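You operate a simulated robot arm through the tools that you are given. There is no shell and no other tool.

You run a simulated two-armed robot. Do the job below in one go: nothing can be reset, and whatever is moved stays where it is left.

Task
Wipe up the spill on the pantry worktop with the blue cloth there and put it back.

The check looks at the end state, three seconds after you hand in, the way a careful person would. Anything else that was tipped, shoved, dropped, spilled or broken makes it a failure. Flat cloth is picked up by pressing the open fingertips on it (5 to 10 N) and closing them slowly along it; thin cloth reads only 2 to 8 mm in the jaws.

Robot
Two 6-joint arms with three-finger grippers on one trunk, on a base that moves. Base frame: it is fixed to the floor where the robot stands at the start and does not move with it; the origin is under the middle of the robot, x ahead of it, y to its left, z up. Lengths are in mm, angles in rad, forces in N, time in s.
The left shoulder is at the start at [40, 147, 1356], the right one opposite. With the tool pointing down near the work surface each hand reaches from about 340 to 560 mm from the robot's upright axis, wherever it stands, measured 20 degrees to its own side. Places, roughly: blue cloth [-2750, 2000, 1000]. Payload 2.69 kg a hand.
Tool frame (each hand has its own): the origin (TCP) lies between the finger pads and is the grasp point; the fingertips stand 29 mm ahead of it; z points along the fingers, y is the line along which they close. The gripper opens to 120 mm; its body begins 78 mm behind the TCP.
Orientation is that of the tool frame in the base frame, as [roll, pitch, yaw] about the fixed x, y, z axes, in that order (R = Rz(yaw) Ry(pitch) Rx(roll)). With the fingers straight down and closing along the base's y, the tool's x points along the base's -x, its y along +y and its z along -z.

Tools
- The arms move only by the tool play_rows. It takes "left_steps", "right_steps" or both (then of equal length, played together; a hand with none holds still); each is a list of rows, each an object of numbers (a shift or turn left out is 0, a gripper value left out holds the last): "x", "y", "z": the shift along the tool's x, y, z in units of 400 mm (1.0 is 400 mm); "wx", "wy", "wz": the turn, a rotation vector about the tool's x, y, z in units of 45 degrees (1.0 is 45 degrees); "fingers": the finger opening in mm, from 0 to 120. In form: [{"x": .., "y": .., "z": .., "wx": .., "wy": .., "wz": .., "fingers": ..}, ...]. A call has 1 to 20 rows; each row is the pose to reach, as a shift and turn from the pose commanded when the call began, along the tool's axes at that moment. A call with a number of a shift or a turn outside -1 to 1 is refused whole. A row lasts 0.2 s, in which the tool goes at most 50 mm and 0.15 rad; a call with a longer step from one row to the next is refused whole, and so is a gripper value outside its range. Where a pose cannot be reached the arm comes as near as it can. A force on the tool above 40 N (or 10 N above the force at the start of the call, whichever is more), or a blocked arm, ends the call early, and 0.2 s more pass. Each finger travels about 96.1 mm/s and halts on what it meets, pressing with about 24 N; the grip force reading is that of the motor and also rises with nothing between the fingers. The clock runs only during rows and for 0.2 s after the last one: add rows that repeat a pose to give the fingers time. The reply holds the time, the measured pose of the TCP, the force on the tool along the base axes, the opening and the grip force, in the units named above and with some noise, with the torque about the TCP (base axes, N m) and any sound that the robot's microphone picked up.
- Cameras (640 x 400 px; columns grow to the right, rows downward): "scene" is now at [100.6, 0.8, 1569.7]; the picture's right is [0.00, -1.00, 0.00], its down [-0.72, -0.00, -0.69] and it looks along [0.69, 0.00, -0.72] (base axes); focal length 255 px, centre (320, 200). "left" rides on the left gripper at [63, 0, -104] in its tool frame; the picture's right is [0.00, 1.00, 0.00], its down [-0.83, 0.00, -0.56] and it looks along [-0.56, 0.00, 0.83] (tool axes); focal length 275 px, centre (320, 200). "right" rides on the right gripper at [63, 0, -104] in its tool frame; the picture's right is [0.00, 1.00, 0.00], its down [-0.83, 0.00, -0.56] and it looks along [-0.56, 0.00, 0.83] (tool axes); focal length 275 px, centre (320, 200). There is no depth. A picture from a camera that has moved, and an enlarged one, comes with that camera's place and axes in the base frame and with its lens.
- capture(camera): a new picture of that camera. It takes no simulated time.
- raise_lower(by): moves the trunk up (or, below 0, down) by that many mm; the arms and the scene camera ride with it, the base frame stays. It gives what a move gives, with no picture.
- base_move(legs): drives the robot by 1 to 6 legs, each [ahead, turn to the left] in mm and rad, along the robot's own axes; the way and the turn of a leg run together, so that a leg with both is an arc; at most 1500 mm and 3.142 rad a leg. The arms and the cameras ride along, it lands a little off, and it stops where it bumps. It gives what a move gives.
- pan_tilt(pan, tilt): turns the head with the scene camera to pan (to the left, within 1.501 rad either way) and tilt (down, from -0.506 to 1.204), counted from straight ahead of the robot. It gives what a move gives.
- enlarge(camera, box): a new picture of the part [left, top, right, bottom] of that camera's present view, enlarged. It takes no simulated time.
- sign_off(): hands the job in; it is judged then, once.

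Nothing tells you exact positions but the pictures and the camera data. Unless the task says otherwise, let go and move clear before handing in.

The tools are called after "Emit:" by a JSON object that holds its "op" and its "data". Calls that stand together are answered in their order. play_rows: Moves the arms, as the interface text tells. Its arguments: {"type":"object","properties":{"left_steps":{"type":"array"},"right_steps":{"type":"array"}},"required":[]} The other tools are called the same way: raise_lower (by) moves the trunk up or down; base_move (legs) drives the base; pan_tilt (pan, tilt) turns the head that bears the scene camera; capture (camera) takes a picture; enlarge (camera, box) takes an enlarged picture of a part of a camera's view; sign_off () hands the job in.

At the start:

```text
time: 0.0
left_tcp_pos: [513.0, 172.3, 1021.9]
left_tool_rot: [-3.141, -0.001, 3.141]
left_wrist_force: [0.0, -0.2, -0.2]
left_moment: [0.0, 0.0, -0.01]
left_finger_gap: 120.0
left_grasp_force: 0.1
right_tcp_pos: [501.8, -204.4, 1023.1]
right_tool_rot: [3.141, 0.001, -3.141]
right_wrist_force: [0.2, -0.3, 0.8]
right_moment: [-0.01, -0.01, -0.01]
right_finger_gap: 120.0
right_grasp_force: 0.0
trunk travel left (down, up): [-483.0, 14.0]
robot x, y, heading: [0.6, -1.8, 0.0]
head pan, tilt (commanded): [0.003, 0.808]
```

scene: 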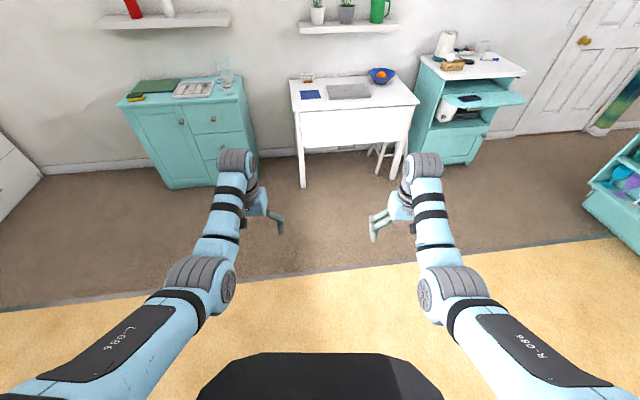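
right: 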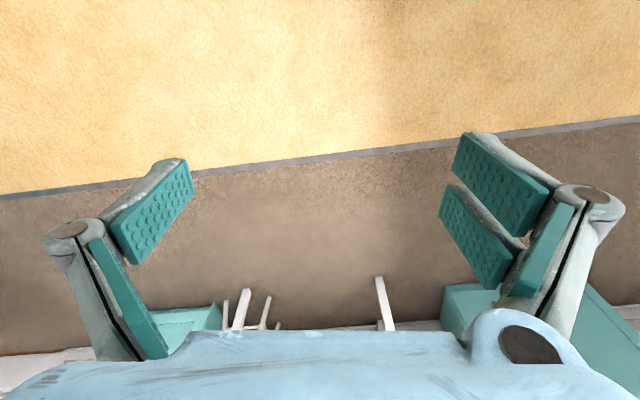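
left: 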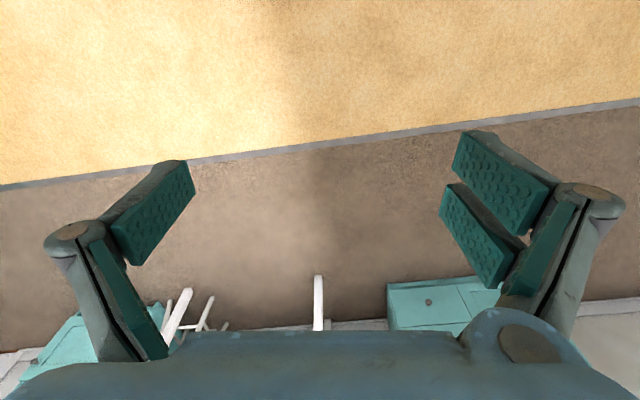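

I see a room ahead with cabinets, a desk and shelves; the pantry worktop should be behind me to the left, around [-2750, 2000, 1000]. I'll first look around with the head before driving.

Emit:
{"op": "pan_tilt", "data": {"pan": 1.5, "tilt": 0.4}}

Emit:
{"op": "capture", "data": {"camera": "scene"}}

```text
time: 1.6
left_tcp_pos: [514.3, 173.5, 1022.2]
left_tool_rot: [3.141, 0.0, 3.141]
left_wrist_force: [0.4, -0.4, -0.4]
left_moment: [-0.01, 0.01, -0.01]
left_finger_gap: 120.0
left_grasp_force: 0.1
right_tcp_pos: [501.4, -205.1, 1021.6]
right_tool_rot: [-3.141, -0.001, -3.141]
right_wrist_force: [-1.2, 0.1, 0.5]
right_moment: [0.02, -0.03, 0.03]
right_finger_gap: 119.9
right_grasp_force: 0.0
trunk travel left (down, up): [-483.0, 14.0]
robot x, y, heading: [1.8, 2.3, 0.001]
head pan, tilt (commanded): [1.499, 0.4]
```

```text
taken
camera scene: at [27.0, 92.9, 1605.4], right [1.0, -0.07, 0.0], down [-0.03, -0.39, -0.92], along [0.07, 0.92, -0.39], focal length 255 px, centre (320, 200)
```

scene: 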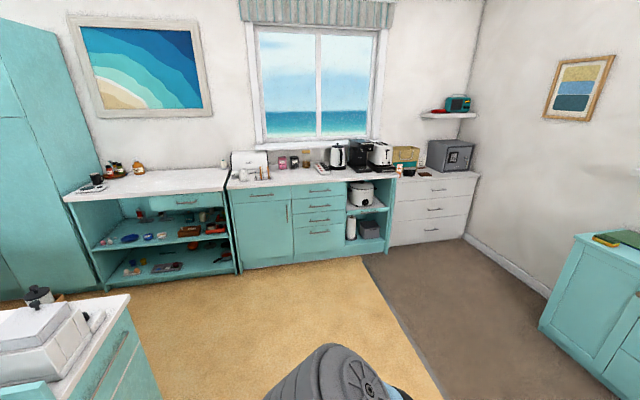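

The kitchen is to the left, with an island close by on the back-left side. I'll turn left in place and look further round.

Emit:
{"op": "base_move", "data": {"legs": [[0, 1.0]]}}

Emit:
{"op": "pan_tilt", "data": {"pan": 1.1, "tilt": 0.5}}

Emit:
{"op": "capture", "data": {"camera": "scene"}}

```text
time: 4.5
left_tcp_pos: [134.4, 525.7, 1022.2]
left_tool_rot: [-3.14, 0.0, -2.144]
left_wrist_force: [0.1, -0.6, 0.2]
left_moment: [0.01, -0.01, 0.01]
left_finger_gap: 119.9
left_grasp_force: 0.1
right_tcp_pos: [443.9, 311.7, 1022.5]
right_tool_rot: [3.14, 0.001, -2.146]
right_wrist_force: [-0.2, -0.2, -0.5]
right_moment: [0.02, -0.02, -0.03]
right_finger_gap: 119.9
right_grasp_force: 0.0
trunk travel left (down, up): [-483.0, 14.0]
robot x, y, heading: [-1.2, 0.8, 0.996]
head pan, tilt (commanded): [1.499, 0.4]
```

```text
time: 5.4
left_tcp_pos: [133.8, 525.8, 1022.9]
left_tool_rot: [-3.142, -0.001, -2.145]
left_wrist_force: [-0.1, 0.3, -0.5]
left_moment: [0.03, 0.02, -0.02]
left_finger_gap: 120.1
left_grasp_force: 0.1
right_tcp_pos: [444.7, 311.0, 1022.4]
right_tool_rot: [-3.142, -0.001, -2.146]
right_wrist_force: [0.3, 0.7, -0.4]
right_moment: [0.02, 0.02, -0.01]
right_finger_gap: 120.0
right_grasp_force: 0.1
trunk travel left (down, up): [-483.0, 14.0]
robot x, y, heading: [-0.1, 0.4, 0.997]
head pan, tilt (commanded): [1.1, 0.499]
```

```text
taken
camera scene: at [-34.9, 96.3, 1596.3], right [0.86, 0.5, 0.0], down [0.24, -0.41, -0.88], along [-0.44, 0.76, -0.48], focal length 255 px, centre (320, 200)
```

scene: 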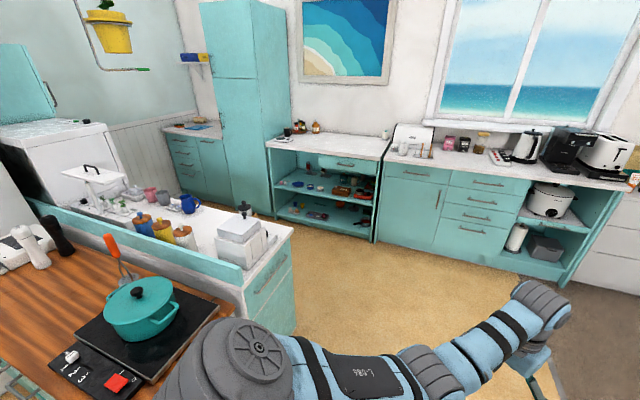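

The pantry worktop looks to be the far cabinet just left of the tall turquoise cupboard; the room is turned about 0.31 rad to my frame, with an aisle between island and back counter. I'll tuck the hands in before driving up the aisle.

Emit:
{"op": "play_rows", "data": {"left_steps": [{"x": 0.1}, {"x": 0.2}, {"x": 0.3}, {"x": 0.36}, {"x": 0.36, "z": -0.1}, {"x": 0.36, "z": -0.2}], "right_steps": [{"x": 0.1}, {"x": 0.2}, {"x": 0.3}, {"x": 0.36}, {"x": 0.36, "z": -0.1}, {"x": 0.36, "z": -0.2}]}}

Emit:
{"op": "pan_tilt", "data": {"pan": 0.0, "tilt": 0.8}}

Emit:
{"op": "capture", "data": {"camera": "scene"}}

```text
time: 6.8
left_tcp_pos: [101.0, 435.2, 966.2]
left_tool_rot: [3.139, 0.0, -2.144]
left_wrist_force: [0.6, 0.9, 0.0]
left_moment: [-0.02, 0.02, 0.01]
left_finger_gap: 120.0
left_grasp_force: 0.0
left hand out of reach, approached as far as the arm can: row 1, 2, 3, 4, 5, 6
right_tcp_pos: [392.6, 240.9, 956.1]
right_tool_rot: [-3.141, -0.001, -2.144]
right_wrist_force: [0.0, 0.0, -0.4]
right_moment: [0.0, 0.01, -0.02]
right_finger_gap: 119.9
right_grasp_force: 0.0
right hand out of reach, approached as far as the arm can: row 1, 2, 3, 4, 5, 6
trunk travel left (down, up): [-483.0, 14.0]
robot x, y, heading: [-1.2, -7.4, 0.997]
head pan, tilt (commanded): [1.1, 0.499]
```

```text
time: 8.1
left_tcp_pos: [98.7, 434.7, 965.7]
left_tool_rot: [3.141, 0.001, -2.147]
left_wrist_force: [-0.4, 0.1, -0.7]
left_moment: [0.01, -0.03, -0.01]
left_finger_gap: 119.9
left_grasp_force: 0.1
right_tcp_pos: [392.7, 241.1, 957.3]
right_tool_rot: [3.141, -0.002, -2.146]
right_wrist_force: [0.7, 0.7, -0.3]
right_moment: [-0.02, 0.01, -0.01]
right_finger_gap: 120.2
right_grasp_force: 0.1
trunk travel left (down, up): [-483.0, 14.0]
robot x, y, heading: [-2.9, -0.0, 0.998]
head pan, tilt (commanded): [0.0, 0.799]
```

```text
taken
camera scene: at [54.7, 85.5, 1570.3], right [0.84, -0.54, 0.0], down [-0.39, -0.6, -0.7], along [0.38, 0.59, -0.72], focal length 255 px, centre (320, 200)
```

scene: 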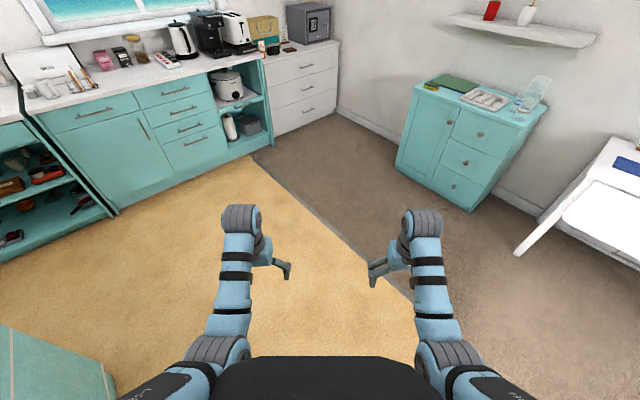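

The hands are now nearer in (about 450 mm radius). I'll drive into the aisle past the island corner, then look towards the pantry.

Emit:
{"op": "base_move", "data": {"legs": [[220, 0], [0, 0.88], [1420, 0]]}}

Emit:
{"op": "pan_tilt", "data": {"pan": 1.4, "tilt": 0.45}}

Emit:
{"op": "capture", "data": {"camera": "scene"}}

```text
time: 18.8
left_tcp_pos: [-580.4, 1892.9, 966.7]
left_tool_rot: [3.141, 0.002, -1.268]
left_wrist_force: [0.5, -0.1, -0.2]
left_moment: [0.0, 0.01, 0.01]
left_finger_gap: 119.8
left_grasp_force: 0.1
right_tcp_pos: [-243.6, 1992.9, 957.0]
right_tool_rot: [-3.141, 0.003, -1.272]
right_wrist_force: [0.4, 0.0, -0.9]
right_moment: [0.0, 0.02, -0.01]
right_finger_gap: 120.0
right_grasp_force: 0.2
trunk travel left (down, up): [-483.0, 14.0]
robot x, y, heading: [-313.8, 1539.7, 1.87]
head pan, tilt (commanded): [0.0, 0.799]
```

```text
time: 20.3
left_tcp_pos: [-579.4, 1893.4, 965.0]
left_tool_rot: [3.141, 0.001, -1.268]
left_wrist_force: [-0.4, -0.2, 0.4]
left_moment: [0.0, 0.03, -0.02]
left_finger_gap: 120.0
left_grasp_force: 0.0
right_tcp_pos: [-243.3, 1993.5, 958.0]
right_tool_rot: [-3.141, -0.001, -1.271]
right_wrist_force: [-0.3, -0.5, -0.8]
right_moment: [-0.01, -0.02, 0.01]
right_finger_gap: 120.1
right_grasp_force: 0.0
trunk travel left (down, up): [-483.0, 14.0]
robot x, y, heading: [-312.7, 1537.5, 1.87]
head pan, tilt (commanded): [1.4, 0.45]
```

```text
taken
camera scene: at [-408.4, 1546.7, 1600.8], right [-0.13, 0.99, 0.0], down [0.43, 0.06, -0.9], along [-0.89, -0.12, -0.44], focal length 255 px, centre (320, 200)
```

scene: 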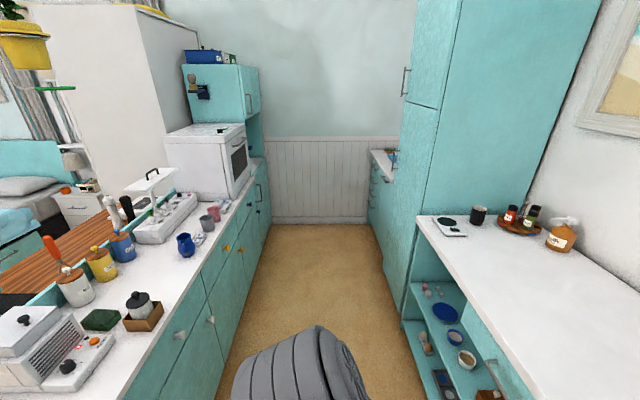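

I see the aisle with the tall cupboard on the right and the pantry worktop just beyond it at the end. I'll turn to face down the aisle and drive closer, then look again.

Emit:
{"op": "base_move", "data": {"legs": [[0, 1.578], [1300, 0]]}}

Emit:
{"op": "pan_tilt", "data": {"pan": -0.8, "tilt": 0.5}}

Emit:
{"op": "capture", "data": {"camera": "scene"}}

```text
time: 30.7
left_tcp_pos: [-1900.1, 862.7, 967.0]
left_tool_rot: [3.141, 0.002, 0.314]
left_wrist_force: [0.0, 0.0, 1.4]
left_moment: [-0.01, 0.01, 0.01]
left_finger_gap: 119.9
left_grasp_force: 0.0
right_tcp_pos: [-2004.6, 1198.9, 958.4]
right_tool_rot: [-3.141, 0.002, 0.315]
right_wrist_force: [0.8, 0.5, 0.3]
right_moment: [-0.01, 0.06, -0.02]
right_finger_gap: 120.0
right_grasp_force: 0.0
trunk travel left (down, up): [-483.0, 14.0]
robot x, y, heading: [-1549.2, 1140.3, -2.828]
head pan, tilt (commanded): [1.4, 0.45]
```

```text
time: 32.8
left_tcp_pos: [-1900.4, 862.6, 965.9]
left_tool_rot: [-3.14, 0.0, 0.316]
left_wrist_force: [0.0, 0.0, 0.5]
left_moment: [0.02, 0.03, -0.02]
left_finger_gap: 120.1
left_grasp_force: 0.0
right_tcp_pos: [-2004.6, 1198.7, 957.6]
right_tool_rot: [3.142, 0.001, 0.316]
right_wrist_force: [0.6, 0.2, 0.4]
right_moment: [-0.04, -0.01, -0.03]
right_finger_gap: 120.0
right_grasp_force: 0.1
trunk travel left (down, up): [-483.0, 14.0]
robot x, y, heading: [-1547.6, 1138.7, -2.827]
head pan, tilt (commanded): [-0.799, 0.499]
```

```text
taken
camera scene: at [-1649.2, 1173.9, 1596.3], right [0.47, 0.89, 0.0], down [0.42, -0.22, -0.88], along [-0.78, 0.41, -0.48], focal length 255 px, centre (320, 200)
```

scene: 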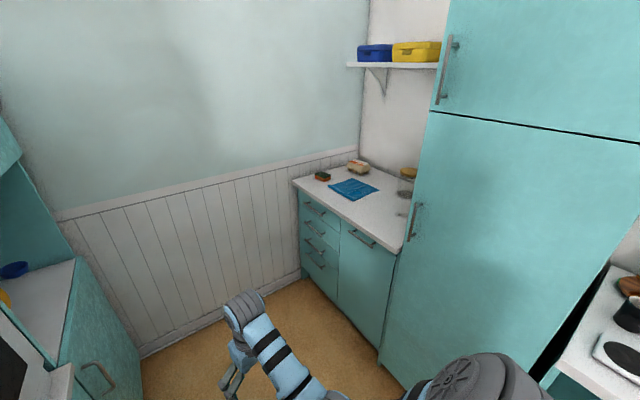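

The pantry worktop is at the end beyond the tall cupboard, with the blue cloth, a sponge, and some jars on it. I'll enlarge that area to pin down positions and the spill.

Emit:
{"op": "enlarge", "data": {"camera": "scene", "box": [270, 130, 430, 280]}}

Emit:
{"op": "enlarge", "data": {"camera": "scene", "box": [290, 140, 420, 260]}}

```text
2.67 times, centred on (350, 205) of scene
camera zoom: at [-1649.2, 1173.9, 1596.3], right [0.47, 0.89, 0.0], down [0.42, -0.22, -0.88], along [-0.78, 0.41, -0.48], focal length 679 px, centre (240, 187)
```

zoom: 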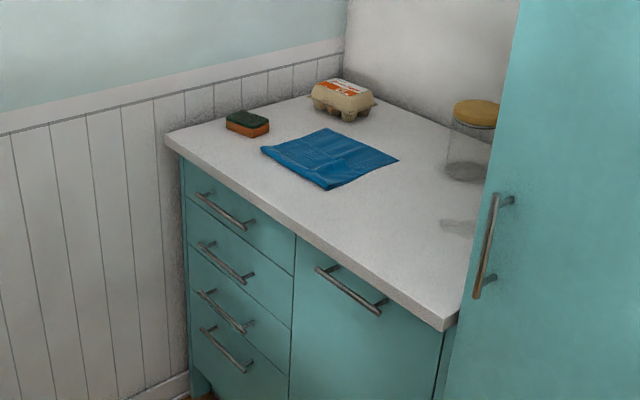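

```text
3.33 times, centred on (355, 200) of scene
camera zoom: at [-1649.2, 1173.9, 1596.3], right [0.47, 0.89, 0.0], down [0.42, -0.22, -0.88], along [-0.78, 0.41, -0.48], focal length 849 px, centre (203, 200)
```

zoom: 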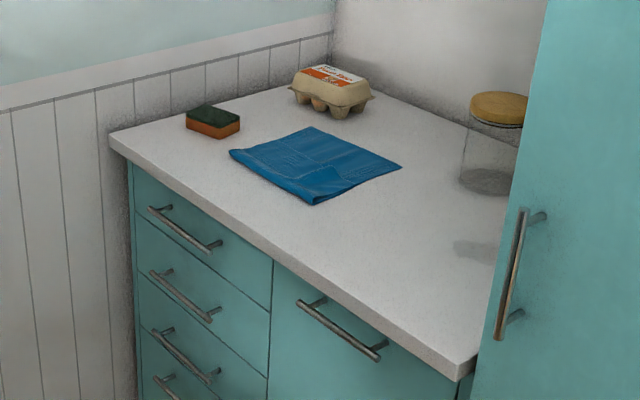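

The cloth lies near the middle of the pantry worktop, with a sponge, egg box and glass jar around it, and a faint grey wet patch near the jar by the tall cupboard, which may be the spill or a shadow. I'll check clearances to the island side before moving closer.

Emit:
{"op": "pan_tilt", "data": {"pan": 0.3, "tilt": 0.9}}

Emit:
{"op": "capture", "data": {"camera": "scene"}}

Emit:
{"op": "capture", "data": {"camera": "right"}}

Emit:
{"op": "capture", "data": {"camera": "left"}}

```text
time: 34.1
left_tcp_pos: [-1900.3, 863.1, 965.9]
left_tool_rot: [-3.141, 0.0, 0.317]
left_wrist_force: [-0.2, 0.0, 0.1]
left_moment: [0.02, 0.03, -0.01]
left_finger_gap: 120.0
left_grasp_force: 0.1
right_tcp_pos: [-2006.1, 1198.7, 956.8]
right_tool_rot: [-3.141, 0.0, 0.315]
right_wrist_force: [0.3, 0.1, 0.0]
right_moment: [-0.03, 0.04, 0.0]
right_finger_gap: 120.1
right_grasp_force: 0.0
trunk travel left (down, up): [-483.0, 14.0]
robot x, y, heading: [-1551.1, 1134.5, -2.826]
head pan, tilt (commanded): [0.3, 0.901]
```

```text
taken
camera scene: at [-1630.4, 1088.1, 1562.5], right [-0.58, 0.82, 0.0], down [0.64, 0.45, -0.62], along [-0.51, -0.36, -0.78], focal length 255 px, centre (320, 200)
```

scene: 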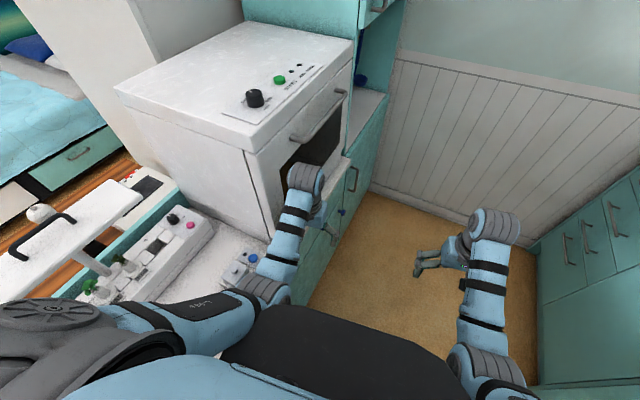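

```text
taken
camera right: at [-1945.3, 1217.8, 1061.5], right [0.31, -0.95, 0.0], down [-0.79, -0.26, 0.56], along [-0.53, -0.17, -0.83], focal length 275 px, centre (320, 200)
```

right: 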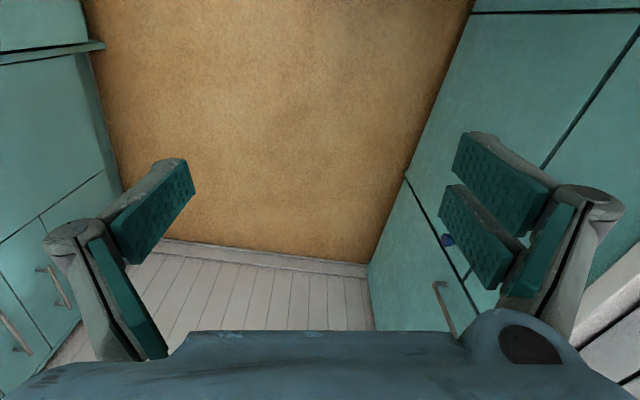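

```text
taken
camera left: at [-1840.9, 882.1, 1069.1], right [0.31, -0.95, 0.0], down [-0.79, -0.25, 0.56], along [-0.53, -0.17, -0.83], focal length 275 px, centre (320, 200)
```

left: 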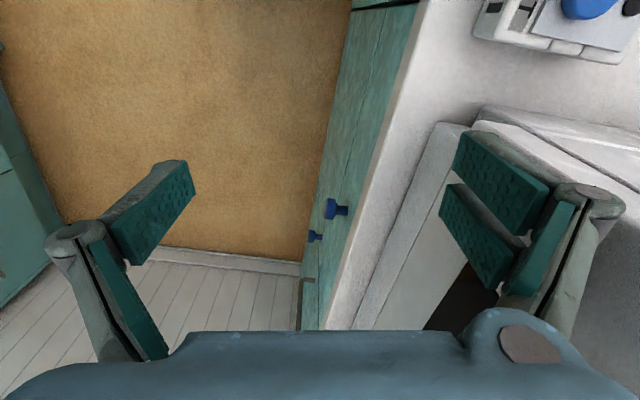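

The left hand is close to the oven front on the island, while the aisle (about 1.2 m wide, room turned ~0.13 rad) leads to the pantry. I'll close the fingers, turn right away from the oven, and move to the aisle middle for a better look.

Emit:
{"op": "play_rows", "data": {"left_steps": [{"fingers": 60}, {"fingers": 30}, {"fingers": 30}, {"fingers": 30}], "right_steps": [{"fingers": 60}, {"fingers": 30}, {"fingers": 30}, {"fingers": 30}]}}

Emit:
{"op": "base_move", "data": {"legs": [[0, -0.69], [520, 0]]}}

Emit:
{"op": "pan_tilt", "data": {"pan": -0.5, "tilt": 0.6}}

Emit:
{"op": "capture", "data": {"camera": "scene"}}

```text
time: 35.1
left_tcp_pos: [-1900.9, 862.6, 965.2]
left_tool_rot: [3.141, 0.0, 0.315]
left_wrist_force: [-1.0, 0.1, -0.3]
left_moment: [0.03, 0.03, -0.02]
left_finger_gap: 29.9
left_grasp_force: 0.1
right_tcp_pos: [-2006.0, 1197.1, 958.2]
right_tool_rot: [3.141, -0.001, 0.316]
right_wrist_force: [0.7, 1.1, -0.4]
right_moment: [-0.02, -0.02, 0.0]
right_finger_gap: 29.6
right_grasp_force: 0.0
trunk travel left (down, up): [-483.0, 14.0]
robot x, y, heading: [-1550.7, 1137.5, -2.825]
head pan, tilt (commanded): [0.3, 0.901]
```

```text
time: 40.0
left_tcp_pos: [-2479.3, 1340.7, 966.4]
left_tool_rot: [-3.141, 0.001, -0.376]
left_wrist_force: [0.2, -0.1, 0.5]
left_moment: [0.01, 0.04, -0.01]
left_finger_gap: 30.3
left_grasp_force: 0.0
right_tcp_pos: [-2344.6, 1667.5, 959.2]
right_tool_rot: [3.14, 0.004, -0.38]
right_wrist_force: [0.2, -0.9, 0.5]
right_moment: [0.02, -0.02, 0.03]
right_finger_gap: 29.9
right_grasp_force: 0.1
trunk travel left (down, up): [-483.0, 14.0]
robot x, y, heading: [-2034.5, 1329.2, 2.766]
head pan, tilt (commanded): [0.3, 0.901]
```

```text
time: 41.1
left_tcp_pos: [-2479.6, 1341.3, 966.3]
left_tool_rot: [3.14, 0.001, -0.378]
left_wrist_force: [-0.1, 0.0, 0.7]
left_moment: [0.0, 0.0, -0.03]
left_finger_gap: 29.8
left_grasp_force: 0.0
right_tcp_pos: [-2348.8, 1666.7, 957.1]
right_tool_rot: [3.14, 0.001, -0.379]
right_wrist_force: [-0.5, -0.2, -0.1]
right_moment: [-0.03, -0.01, 0.02]
right_finger_gap: 30.0
right_grasp_force: 0.0
trunk travel left (down, up): [-483.0, 14.0]
robot x, y, heading: [-2036.2, 1332.7, 2.764]
head pan, tilt (commanded): [-0.499, 0.6]
```

```text
taken
camera scene: at [-2110.0, 1405.2, 1587.2], right [0.77, 0.64, 0.0], down [0.36, -0.43, -0.82], along [-0.53, 0.63, -0.57], focal length 255 px, centre (320, 200)
```

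scene: 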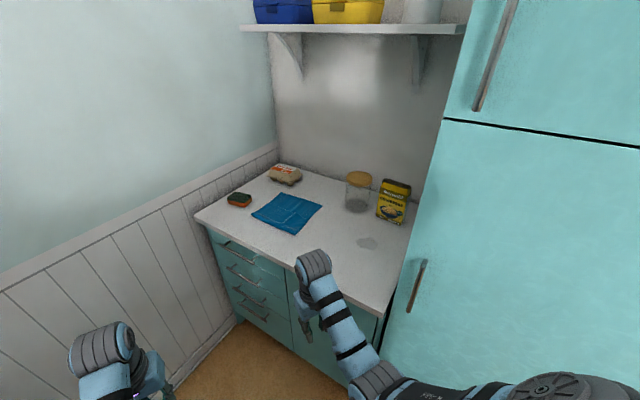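

Emit:
{"op": "enlarge", "data": {"camera": "scene", "box": [180, 140, 440, 320]}}

Emit:
{"op": "enlarge", "data": {"camera": "scene", "box": [330, 160, 430, 280]}}

```text
2.22 times, centred on (310, 230) of scene
camera zoom: at [-2110.0, 1405.2, 1587.2], right [0.77, 0.64, 0.0], down [0.36, -0.43, -0.82], along [-0.53, 0.63, -0.57], focal length 566 px, centre (342, 133)
```

zoom: 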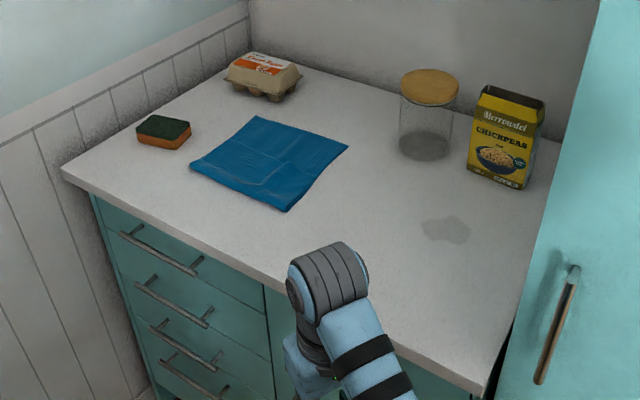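

```text
3.33 times, centred on (380, 220) of scene
camera zoom: at [-2110.0, 1405.2, 1587.2], right [0.77, 0.64, 0.0], down [0.36, -0.43, -0.82], along [-0.53, 0.63, -0.57], focal length 849 px, centre (120, 133)
```

zoom: 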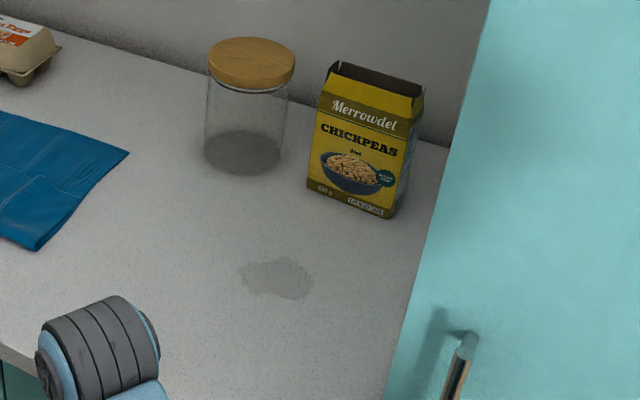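

The spill is the grey wet patch around [-2424, 2060, 904], the cloth is centred near [-2793, 1996], with jar and chickpea box behind; worktop height about 904 by triangulation. Next I'll look down at my own base to judge how close I can stand.

Emit:
{"op": "pan_tilt", "data": {"pan": 0.0, "tilt": 1.2}}

Emit:
{"op": "capture", "data": {"camera": "scene"}}

Emit:
{"op": "capture", "data": {"camera": "right"}}

Emit:
{"op": "capture", "data": {"camera": "left"}}

```text
time: 42.1
left_tcp_pos: [-2480.4, 1342.4, 966.3]
left_tool_rot: [3.142, 0.001, -0.377]
left_wrist_force: [0.3, -0.5, -0.2]
left_moment: [0.01, 0.0, -0.02]
left_finger_gap: 30.0
left_grasp_force: 0.0
right_tcp_pos: [-2347.2, 1668.3, 957.1]
right_tool_rot: [3.141, 0.0, -0.378]
right_wrist_force: [0.1, 0.7, -0.2]
right_moment: [-0.01, 0.02, 0.04]
right_finger_gap: 29.9
right_grasp_force: 0.0
trunk travel left (down, up): [-483.0, 14.0]
robot x, y, heading: [-2031.7, 1330.1, 2.763]
head pan, tilt (commanded): [0.0, 1.201]
```

```text
taken
camera scene: at [-2105.6, 1358.2, 1542.7], right [0.37, 0.93, 0.0], down [0.87, -0.34, -0.36], along [-0.34, 0.13, -0.93], focal length 255 px, centre (320, 200)
```

scene: 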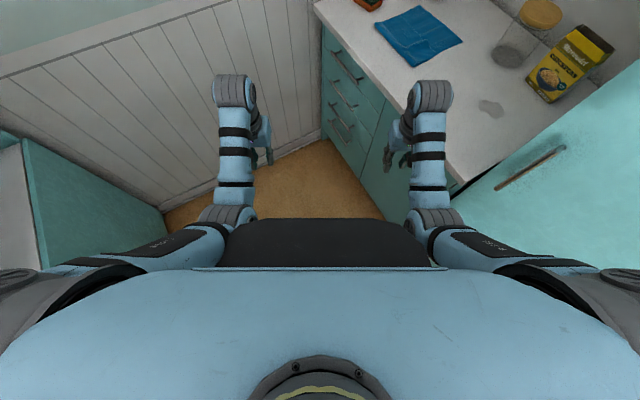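

```text
taken
camera right: at [-2288.1, 1644.3, 1061.5], right [-0.36, -0.93, 0.0], down [-0.77, 0.3, 0.56], along [-0.52, 0.2, -0.83], focal length 275 px, centre (320, 200)
```

right: 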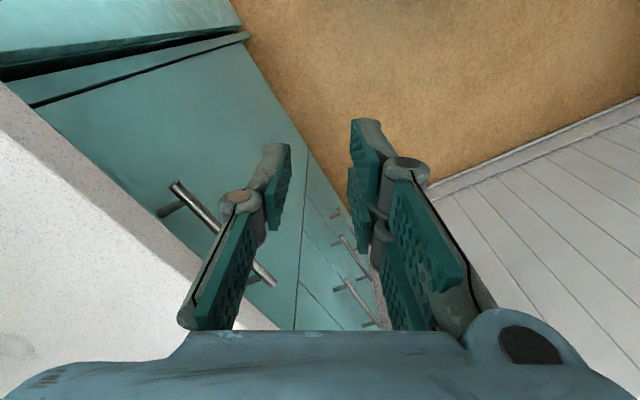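

```text
taken
camera left: at [-2422.4, 1318.8, 1069.1], right [-0.37, -0.93, 0.0], down [-0.77, 0.31, 0.56], along [-0.52, 0.21, -0.83], focal length 275 px, centre (320, 200)
```

left: 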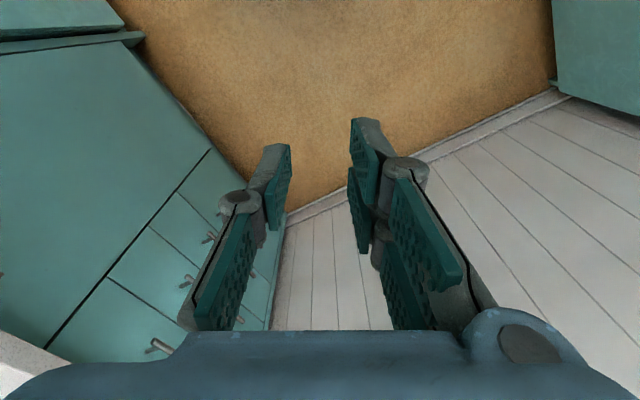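

The spill patch and items are clear from here; my chest protrudes about 190 mm but the base is hidden. I'll tilt the left hand back (in free space) so its camera can see my base front, to know the standoff.

Emit:
{"op": "play_rows", "data": {"left_steps": [{"x": -0.05, "z": 0.1}, {"x": -0.1, "z": 0.2}, {"x": -0.1, "z": 0.2, "wy": 0.18}, {"x": -0.1, "z": 0.2, "wy": 0.36}, {"x": -0.1, "z": 0.2, "wy": 0.54}, {"x": -0.1, "z": 0.2, "wy": 0.7}, {"x": -0.1, "z": 0.2, "wy": 0.7}]}}

Emit:
{"op": "capture", "data": {"camera": "left"}}

```text
time: 43.7
left_tcp_pos: [-2462.2, 1324.6, 917.5]
left_tool_rot: [3.139, -0.553, -0.377]
left_wrist_force: [-0.1, -0.7, -0.7]
left_moment: [-0.01, 0.02, 0.01]
left_finger_gap: 29.8
left_grasp_force: 0.0
left hand out of reach, approached as far as the arm can: row 4, 5, 6, 7
right_tcp_pos: [-2346.4, 1667.3, 956.6]
right_tool_rot: [-3.141, 0.001, -0.377]
right_wrist_force: [0.6, 0.4, -0.1]
right_moment: [0.04, -0.03, 0.01]
right_finger_gap: 29.8
right_grasp_force: 0.1
trunk travel left (down, up): [-483.0, 14.0]
robot x, y, heading: [-2033.8, 1324.5, 2.761]
head pan, tilt (commanded): [0.0, 1.201]
```

```text
taken
camera left: at [-2462.8, 1325.2, 1038.5], right [-0.37, -0.93, 0.0], down [-0.93, 0.37, 0.04], along [-0.04, 0.02, -1.0], focal length 275 px, centre (320, 200)
```

left: 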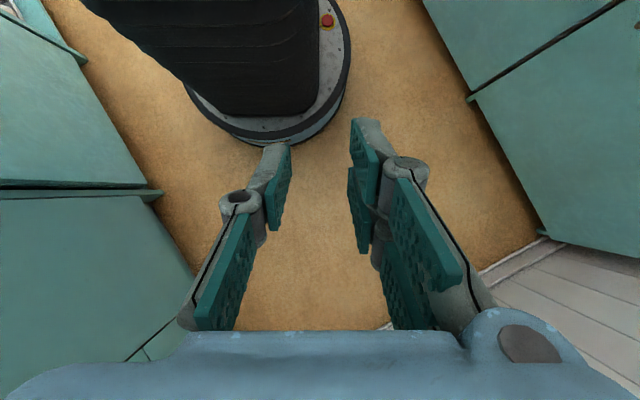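

I can now see my round base: radius about 262 mm, so I can stand with my axis about 275 mm from the cabinet face. I'll straighten the left hand, lift the right hand to a reachable height, then drive to a pre-position in front of the worktop, turned a bit left so the right arm covers both cloth and spill.

Emit:
{"op": "play_rows", "data": {"left_steps": [{"wy": -0.18}, {"wy": -0.36}, {"wy": -0.54}, {"wy": -0.7}, {"wy": -0.7}], "right_steps": [{"x": -0.05, "z": 0.05}, {"x": -0.1, "z": 0.1}, {"x": -0.12, "z": 0.2}, {"x": -0.12, "z": 0.2}, {"x": -0.12, "z": 0.2}]}}

Emit:
{"op": "base_move", "data": {"legs": [[0, 0.28], [540, 0]]}}

Emit:
{"op": "pan_tilt", "data": {"pan": -0.8, "tilt": 0.75}}

Emit:
{"op": "capture", "data": {"camera": "scene"}}

```text
time: 44.9
left_tcp_pos: [-2546.6, 1374.7, 862.4]
left_tool_rot: [3.141, 0.001, -0.378]
left_wrist_force: [0.1, 0.5, 0.3]
left_moment: [0.02, 0.02, 0.03]
left_finger_gap: 30.0
left_grasp_force: 0.1
left hand out of reach, approached as far as the arm can: row 1, 2, 3, 4, 5
right_tcp_pos: [-2392.3, 1683.5, 876.9]
right_tool_rot: [3.141, 0.0, -0.38]
right_wrist_force: [0.8, -0.4, 0.0]
right_moment: [0.04, 0.03, 0.03]
right_finger_gap: 29.9
right_grasp_force: 0.0
trunk travel left (down, up): [-483.0, 14.0]
robot x, y, heading: [-2033.9, 1328.4, 2.766]
head pan, tilt (commanded): [0.0, 1.201]
```

```text
time: 48.6
left_tcp_pos: [-3003.5, 1279.8, 856.5]
left_tool_rot: [-3.141, -0.025, -0.098]
left_wrist_force: [11.4, 1.5, 4.8]
left_moment: [-0.24, 1.68, 0.06]
left_finger_gap: 30.1
left_grasp_force: 0.1
right_tcp_pos: [-2952.3, 1618.2, 880.0]
right_tool_rot: [3.14, 0.003, -0.094]
right_wrist_force: [0.4, -0.2, 0.2]
right_moment: [0.0, 0.01, -0.03]
right_finger_gap: 30.3
right_grasp_force: 0.0
trunk travel left (down, up): [-483.0, 14.0]
robot x, y, heading: [-2511.9, 1371.7, 3.045]
head pan, tilt (commanded): [0.0, 1.201]
stopped in leg 2: the force on the tool passed its limit at 107 N (the readings are from after the stop); the commanded pose is now the measured one
```

```text
time: 49.7
left_tcp_pos: [-3003.7, 1281.4, 857.3]
left_tool_rot: [-3.14, -0.026, -0.095]
left_wrist_force: [18.3, 2.5, -4.5]
left_moment: [-0.35, 2.03, 0.09]
left_finger_gap: 30.2
left_grasp_force: 0.2
right_tcp_pos: [-2952.2, 1617.7, 878.8]
right_tool_rot: [3.137, 0.004, -0.097]
right_wrist_force: [-0.6, 0.0, -0.8]
right_moment: [-0.05, -0.01, 0.01]
right_finger_gap: 30.0
right_grasp_force: 0.1
trunk travel left (down, up): [-483.0, 14.0]
robot x, y, heading: [-2511.3, 1377.8, 3.053]
head pan, tilt (commanded): [-0.799, 0.75]
```

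```text
taken
camera scene: at [-2579.7, 1444.3, 1574.5], right [0.78, 0.63, 0.0], down [0.43, -0.53, -0.73], along [-0.46, 0.57, -0.68], focal length 255 px, centre (320, 200)
```

scene: 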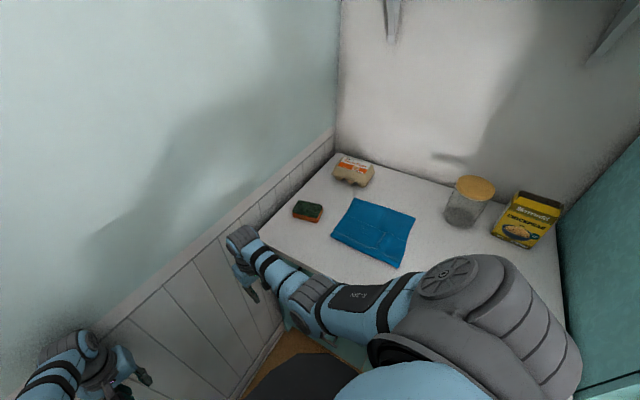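

My left hand touched the end wall (I had the wall too far away: it is at about u = -2830 in room terms); nothing else was moved. I'll back off straight away, then pull the left hand in and raise both.

Emit:
{"op": "base_move", "data": {"legs": [[-120, 0]]}}

Emit:
{"op": "play_rows", "data": {"left_steps": [{"z": -0.1}, {"z": -0.2}, {"z": -0.25, "x": 0.05}, {"z": -0.27, "x": 0.1}, {"z": -0.27, "x": 0.15}], "right_steps": [{"z": -0.1}, {"z": -0.2}, {"z": -0.3}, {"z": -0.3}, {"z": -0.3}]}}

Emit:
{"op": "capture", "data": {"camera": "scene"}}

```text
time: 50.9
left_tcp_pos: [-2890.9, 1268.3, 852.2]
left_tool_rot: [-3.14, -0.032, -0.097]
left_wrist_force: [-0.3, -1.0, -0.2]
left_moment: [0.01, -0.02, 0.01]
left_finger_gap: 30.1
left_grasp_force: 0.0
right_tcp_pos: [-2838.7, 1607.3, 874.9]
right_tool_rot: [3.141, -0.004, -0.095]
right_wrist_force: [-0.1, -0.1, 0.2]
right_moment: [-0.01, 0.0, -0.01]
right_finger_gap: 29.9
right_grasp_force: 0.0
trunk travel left (down, up): [-483.0, 14.0]
robot x, y, heading: [-2392.8, 1365.9, 3.042]
head pan, tilt (commanded): [-0.799, 0.75]
```

```text
time: 52.1
left_tcp_pos: [-2921.1, 1283.5, 928.0]
left_tool_rot: [-3.139, -0.029, -0.095]
left_wrist_force: [-1.2, 0.1, -0.7]
left_moment: [-0.01, 0.0, -0.01]
left_finger_gap: 29.9
left_grasp_force: 0.0
left hand out of reach, approached as far as the arm can: row 1, 2, 3, 4, 5
right_tcp_pos: [-2839.2, 1606.6, 994.5]
right_tool_rot: [3.138, -0.001, -0.097]
right_wrist_force: [0.2, -0.2, 0.6]
right_moment: [-0.02, -0.02, -0.02]
right_finger_gap: 29.9
right_grasp_force: 0.0
right hand out of reach, approached as far as the arm can: row 3, 4, 5
trunk travel left (down, up): [-483.0, 14.0]
robot x, y, heading: [-2390.6, 1365.0, 3.047]
head pan, tilt (commanded): [-0.799, 0.75]
```

```text
taken
camera scene: at [-2465.9, 1432.8, 1574.2], right [0.78, 0.63, 0.0], down [0.43, -0.53, -0.73], along [-0.46, 0.57, -0.68], focal length 255 px, centre (320, 200)
```

scene: 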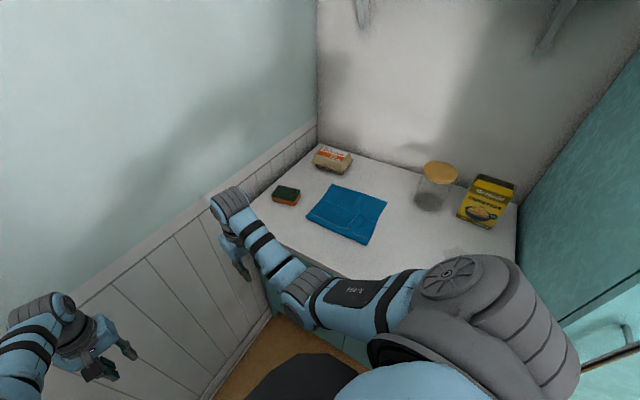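

The left hand drifted outward to about 520 mm when lifting; the right hand is fine at z≈995. I'll pull the left hand straight back at its present height.

Emit:
{"op": "play_rows", "data": {"left_steps": [{"x": 0.06}, {"x": 0.12}, {"x": 0.18}, {"x": 0.24}, {"x": 0.24}]}}

Emit:
{"op": "capture", "data": {"camera": "left"}}

```text
time: 53.3
left_tcp_pos: [-2902.6, 1297.1, 896.9]
left_tool_rot: [-3.141, -0.027, -0.095]
left_wrist_force: [0.4, 0.5, 0.1]
left_moment: [0.05, 0.02, 0.02]
left_finger_gap: 30.1
left_grasp_force: 0.0
left hand out of reach, approached as far as the arm can: row 1, 2, 3, 4, 5
right_tcp_pos: [-2837.4, 1606.6, 995.0]
right_tool_rot: [-3.141, 0.002, -0.096]
right_wrist_force: [-0.3, 0.9, -0.4]
right_moment: [-0.03, -0.02, -0.02]
right_finger_gap: 30.1
right_grasp_force: 0.1
trunk travel left (down, up): [-483.0, 14.0]
robot x, y, heading: [-2390.2, 1359.6, 3.049]
head pan, tilt (commanded): [-0.799, 0.75]
```

```text
taken
camera left: at [-2843.2, 1291.4, 1002.3], right [-0.1, -0.99, 0.0], down [-0.84, 0.08, 0.53], along [-0.53, 0.06, -0.85], focal length 275 px, centre (320, 200)
```

left: 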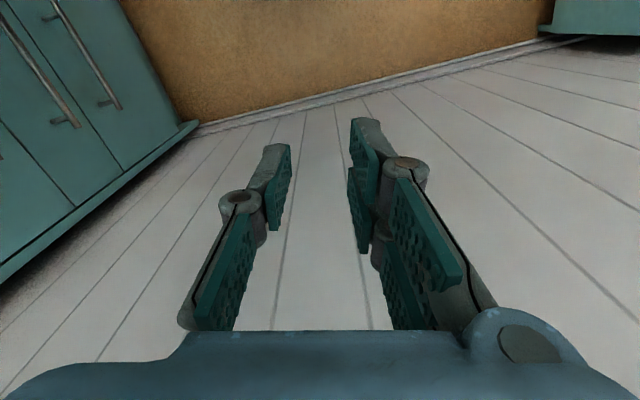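

The left arm seems stuck in an awkward posture. I'll back off a bit more from the wall and look at it with the head camera.

Emit:
{"op": "base_move", "data": {"legs": [[-130, 0]]}}

Emit:
{"op": "pan_tilt", "data": {"pan": 0.4, "tilt": 1.0}}

Emit:
{"op": "capture", "data": {"camera": "scene"}}

```text
time: 54.6
left_tcp_pos: [-2778.0, 1285.2, 894.1]
left_tool_rot: [-3.139, -0.032, -0.096]
left_wrist_force: [-1.3, -0.4, 0.3]
left_moment: [-0.01, -0.03, -0.01]
left_finger_gap: 30.1
left_grasp_force: 0.0
right_tcp_pos: [-2714.5, 1594.4, 993.8]
right_tool_rot: [3.14, -0.003, -0.094]
right_wrist_force: [0.0, 0.2, -0.4]
right_moment: [-0.02, -0.05, -0.04]
right_finger_gap: 29.9
right_grasp_force: 0.1
trunk travel left (down, up): [-483.0, 14.0]
robot x, y, heading: [-2266.8, 1354.1, 3.042]
head pan, tilt (commanded): [-0.799, 0.75]
```

```text
time: 56.0
left_tcp_pos: [-2774.0, 1284.5, 897.2]
left_tool_rot: [-3.141, -0.028, -0.097]
left_wrist_force: [0.7, -0.5, -0.1]
left_moment: [-0.01, 0.0, -0.02]
left_finger_gap: 30.0
left_grasp_force: 0.1
right_tcp_pos: [-2709.6, 1594.0, 995.0]
right_tool_rot: [-3.141, 0.002, -0.095]
right_wrist_force: [0.1, 0.0, -1.4]
right_moment: [0.0, 0.0, -0.01]
right_finger_gap: 30.1
right_grasp_force: 0.0
trunk travel left (down, up): [-483.0, 14.0]
robot x, y, heading: [-2266.1, 1352.9, 3.051]
head pan, tilt (commanded): [0.4, 1.0]
```

```text
taken
camera scene: at [-2351.5, 1334.5, 1555.2], right [-0.3, 0.95, 0.0], down [0.8, 0.25, -0.54], along [-0.52, -0.16, -0.84], focal length 255 px, centre (320, 200)
```

scene: 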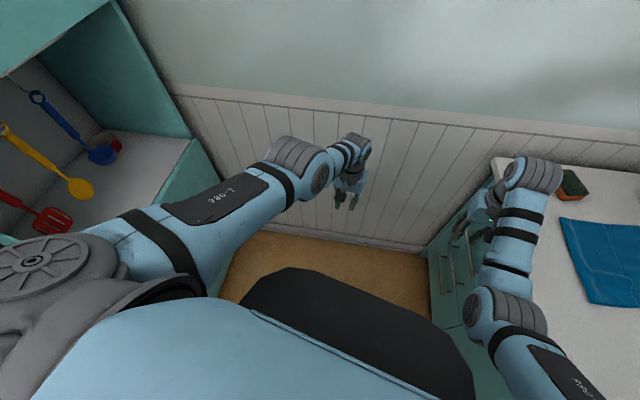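

The left arm has folded the other way at the elbow. I'll try bringing it back to its starting pose (about 513 ahead, 172 left, z 1022), which is in free space here.

Emit:
{"op": "play_rows", "data": {"left_steps": [{"y": 0.04, "z": -0.04}, {"y": 0.08, "z": -0.1}, {"y": 0.12, "z": -0.16}, {"y": 0.15, "z": -0.22, "x": -0.01}, {"y": 0.15, "z": -0.28, "x": -0.03}, {"y": 0.15, "z": -0.31, "x": -0.03}, {"y": 0.15, "z": -0.31, "x": -0.03}]}}

Emit:
{"op": "capture", "data": {"camera": "scene"}}

```text
time: 57.6
left_tcp_pos: [-2828.5, 1231.8, 1010.3]
left_tool_rot: [-3.139, -0.03, -0.095]
left_wrist_force: [-0.3, -0.8, 0.3]
left_moment: [0.03, 0.02, -0.01]
left_finger_gap: 29.9
left_grasp_force: 0.0
left hand out of reach, approached as far as the arm can: row 1, 2, 3, 4, 5, 6, 7
right_tcp_pos: [-2711.5, 1594.0, 994.4]
right_tool_rot: [-3.14, 0.001, -0.094]
right_wrist_force: [0.2, 0.3, -0.3]
right_moment: [0.03, -0.04, 0.05]
right_finger_gap: 30.1
right_grasp_force: 0.0
trunk travel left (down, up): [-483.0, 14.0]
robot x, y, heading: [-2263.8, 1353.3, 3.048]
head pan, tilt (commanded): [0.4, 1.0]
```

```text
taken
camera scene: at [-2351.5, 1334.1, 1555.2], right [-0.3, 0.95, 0.0], down [0.8, 0.25, -0.54], along [-0.51, -0.16, -0.84], focal length 255 px, centre (320, 200)
```

scene: 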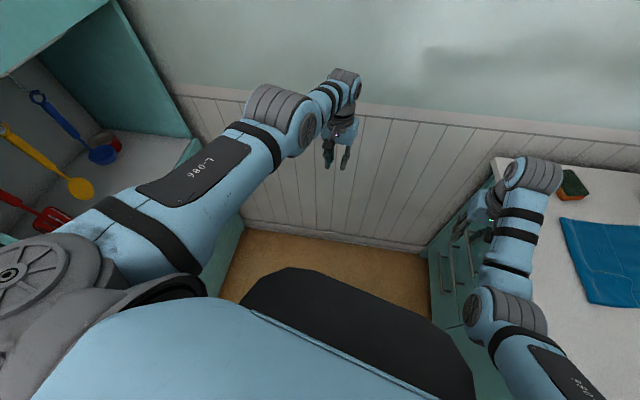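

The left arm is nearly straight (singular), which is why it resists pulling in. I'll command a reachable tucked pose and hold it for many rows so it bends back.

Emit:
{"op": "play_rows", "data": {"left_steps": [{"x": 0.1}, {"x": 0.2}, {"x": 0.25, "z": 0.05}, {"x": 0.25, "z": 0.1}, {"x": 0.25, "z": 0.1}, {"x": 0.25, "z": 0.1}, {"x": 0.25, "z": 0.1}, {"x": 0.25, "z": 0.1}, {"x": 0.25, "z": 0.1}, {"x": 0.25, "z": 0.1}, {"x": 0.25, "z": 0.1}, {"x": 0.25, "z": 0.1}]}}

Emit:
{"op": "capture", "data": {"camera": "scene"}}

```text
time: 60.2
left_tcp_pos: [-2806.7, 1237.8, 945.0]
left_tool_rot: [-3.14, -0.03, -0.097]
left_wrist_force: [0.1, 0.1, 0.6]
left_moment: [-0.02, 0.03, 0.0]
left_finger_gap: 30.1
left_grasp_force: 0.0
left hand out of reach, approached as far as the arm can: row 1, 2, 3, 4, 5, 6, 7, 8, 9, 10, 11, 12
right_tcp_pos: [-2709.3, 1593.7, 994.2]
right_tool_rot: [3.142, 0.002, -0.094]
right_wrist_force: [0.3, -0.5, 0.0]
right_moment: [0.0, -0.01, 0.01]
right_finger_gap: 30.0
right_grasp_force: 0.1
trunk travel left (down, up): [-483.0, 14.0]
robot x, y, heading: [-2264.0, 1352.0, 3.045]
head pan, tilt (commanded): [0.4, 1.0]
```

```text
taken
camera scene: at [-2351.4, 1334.4, 1555.2], right [-0.3, 0.95, 0.0], down [0.8, 0.25, -0.54], along [-0.52, -0.16, -0.84], focal length 255 px, centre (320, 200)
```

scene: 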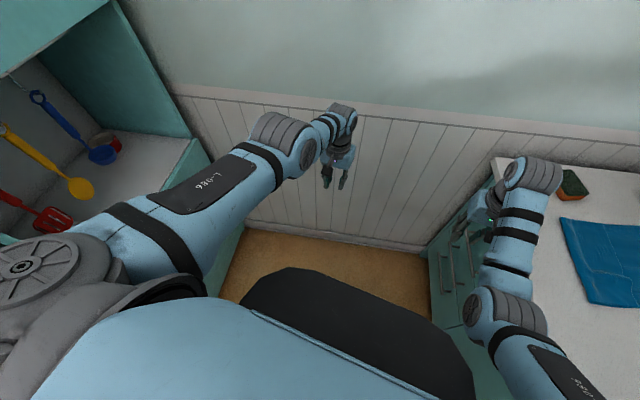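

Still stuck in the outer posture. I'll stretch the arm out fully (free space ahead) and then pull it in and down, to let the elbow flip back.

Emit:
{"op": "play_rows", "data": {"left_steps": [{"z": -0.1, "x": -0.05}, {"z": -0.2, "x": -0.1}, {"z": -0.3, "x": -0.15}, {"z": -0.38, "x": -0.18}, {"z": -0.38, "x": -0.18}, {"z": -0.28, "x": -0.15}, {"z": -0.18, "x": -0.1}, {"z": -0.08, "x": 0.0}, {"z": 0.0, "x": 0.06}, {"z": 0.05, "x": 0.14}, {"z": 0.1, "x": 0.2}, {"z": 0.1, "x": 0.25}, {"z": 0.1, "x": 0.25}]}}

Emit:
{"op": "capture", "data": {"camera": "scene"}}

```text
refused: row 8 steps farther than a row can; nothing moved
```

```text
taken
camera scene: at [-2351.4, 1334.4, 1555.2], right [-0.3, 0.95, 0.0], down [0.8, 0.25, -0.54], along [-0.52, -0.16, -0.84], focal length 255 px, centre (320, 200)
```

scene: 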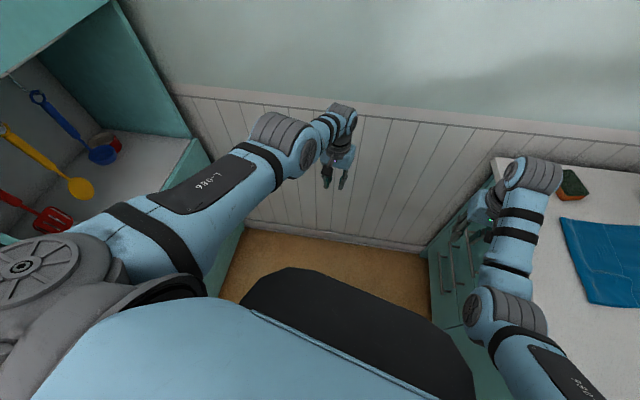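

The call was refused for one step too long; I'll use smaller steps.

Emit:
{"op": "play_rows", "data": {"left_steps": [{"z": -0.1, "x": -0.05}, {"z": -0.2, "x": -0.1}, {"z": -0.3, "x": -0.15}, {"z": -0.38, "x": -0.18}, {"z": -0.38, "x": -0.18}, {"z": -0.28, "x": -0.15}, {"z": -0.18, "x": -0.1}, {"z": -0.1, "x": -0.03}, {"z": -0.02, "x": 0.04}, {"z": 0.04, "x": 0.12}, {"z": 0.1, "x": 0.2}, {"z": 0.1, "x": 0.25}, {"z": 0.1, "x": 0.25}]}}

Emit:
{"op": "capture", "data": {"camera": "scene"}}

```text
time: 63.0
left_tcp_pos: [-2708.0, 1228.7, 904.7]
left_tool_rot: [-3.14, -0.028, -0.097]
left_wrist_force: [0.1, -0.7, -0.5]
left_moment: [-0.04, 0.0, 0.01]
left_finger_gap: 29.9
left_grasp_force: 0.1
left hand out of reach, approached as far as the arm can: row 1, 2, 3, 4, 5, 6, 7
right_tcp_pos: [-2710.2, 1593.0, 994.7]
right_tool_rot: [-3.14, 0.001, -0.094]
right_wrist_force: [-0.2, -0.7, -0.1]
right_moment: [-0.01, 0.0, 0.01]
right_finger_gap: 29.9
right_grasp_force: 0.1
trunk travel left (down, up): [-483.0, 14.0]
robot x, y, heading: [-2265.1, 1352.9, 3.05]
head pan, tilt (commanded): [0.4, 1.0]
```

```text
taken
camera scene: at [-2351.6, 1334.4, 1555.2], right [-0.3, 0.95, 0.0], down [0.8, 0.25, -0.54], along [-0.51, -0.16, -0.84], focal length 255 px, centre (320, 200)
```

scene: 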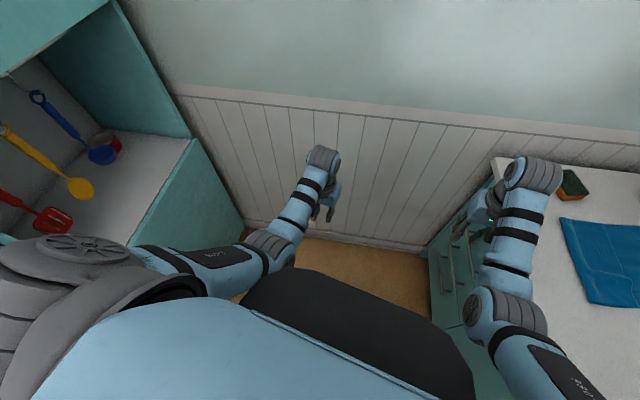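

The left arm is back to its normal posture at about (430, 164, 905) relative to me. I'll lift it and bring it a little inward so it stays clear of both the wall and the worktop.

Emit:
{"op": "play_rows", "data": {"left_steps": [{"x": -0.05, "z": -0.05}, {"x": -0.1, "z": -0.1}, {"x": -0.1, "z": -0.2}, {"x": -0.1, "z": -0.2, "y": -0.1}, {"x": -0.1, "z": -0.2, "y": -0.2}, {"x": -0.1, "z": -0.2, "y": -0.2}]}}

Emit:
{"op": "capture", "data": {"camera": "scene"}}

```text
time: 64.4
left_tcp_pos: [-2744.5, 1312.0, 982.6]
left_tool_rot: [-3.141, -0.028, -0.096]
left_wrist_force: [-0.6, -0.3, 0.4]
left_moment: [0.02, -0.01, 0.02]
left_finger_gap: 30.1
left_grasp_force: 0.0
right_tcp_pos: [-2711.1, 1593.0, 994.5]
right_tool_rot: [-3.14, 0.002, -0.095]
right_wrist_force: [1.0, 0.3, 0.4]
right_moment: [0.02, -0.02, 0.01]
right_finger_gap: 29.7
right_grasp_force: 0.1
trunk travel left (down, up): [-483.0, 14.0]
robot x, y, heading: [-2264.6, 1352.4, 3.049]
head pan, tilt (commanded): [0.4, 1.0]
```

```text
taken
camera scene: at [-2351.5, 1333.6, 1555.2], right [-0.3, 0.95, 0.0], down [0.8, 0.25, -0.54], along [-0.51, -0.16, -0.84], focal length 255 px, centre (320, 200)
```

scene: 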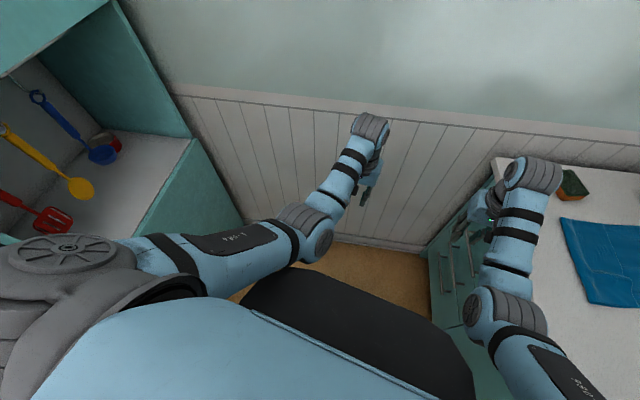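

Both hands are now raised and compact. I'll move in stages to stand in front of the worktop, checking my position each time.

Emit:
{"op": "base_move", "data": {"legs": [[155, 0], [0, -0.65]]}}

Emit:
{"op": "pan_tilt", "data": {"pan": -0.2, "tilt": 0.9}}

Emit:
{"op": "capture", "data": {"camera": "scene"}}

```text
time: 67.6
left_tcp_pos: [-2826.3, 1624.5, 981.9]
left_tool_rot: [-3.141, -0.027, -0.745]
left_wrist_force: [0.2, 1.3, 0.2]
left_moment: [-0.01, 0.04, 0.02]
left_finger_gap: 30.0
left_grasp_force: 0.2
right_tcp_pos: [-2630.3, 1828.1, 994.1]
right_tool_rot: [3.141, 0.002, -0.745]
right_wrist_force: [0.4, 0.9, -0.3]
right_moment: [0.01, 0.02, -0.02]
right_finger_gap: 30.0
right_grasp_force: 0.1
trunk travel left (down, up): [-483.0, 14.0]
robot x, y, heading: [-2417.2, 1367.0, 2.396]
head pan, tilt (commanded): [0.4, 1.0]
```

```text
time: 68.6
left_tcp_pos: [-2827.7, 1625.1, 981.3]
left_tool_rot: [-3.14, -0.029, -0.746]
left_wrist_force: [-0.3, -0.2, -0.4]
left_moment: [-0.04, -0.03, 0.03]
left_finger_gap: 30.0
left_grasp_force: 0.1
right_tcp_pos: [-2628.0, 1829.3, 994.2]
right_tool_rot: [-3.141, 0.002, -0.746]
right_wrist_force: [0.6, -0.5, 1.1]
right_moment: [-0.02, -0.02, -0.01]
right_finger_gap: 30.1
right_grasp_force: 0.0
trunk travel left (down, up): [-483.0, 14.0]
robot x, y, heading: [-2416.6, 1371.3, 2.398]
head pan, tilt (commanded): [-0.201, 0.901]
```

```text
taken
camera scene: at [-2479.0, 1443.0, 1562.4], right [0.81, 0.59, 0.0], down [0.46, -0.63, -0.62], along [-0.36, 0.5, -0.78], focal length 255 px, centre (320, 200)
```

scene: 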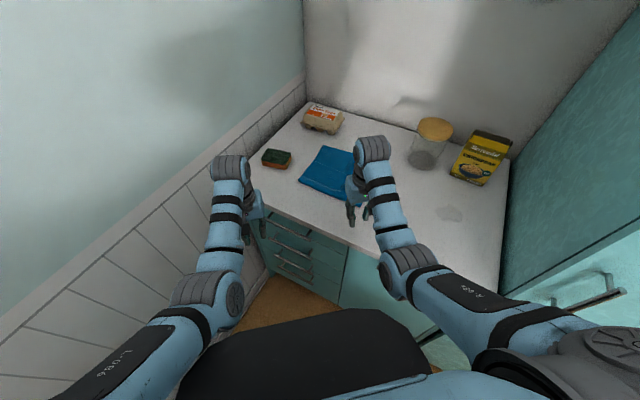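

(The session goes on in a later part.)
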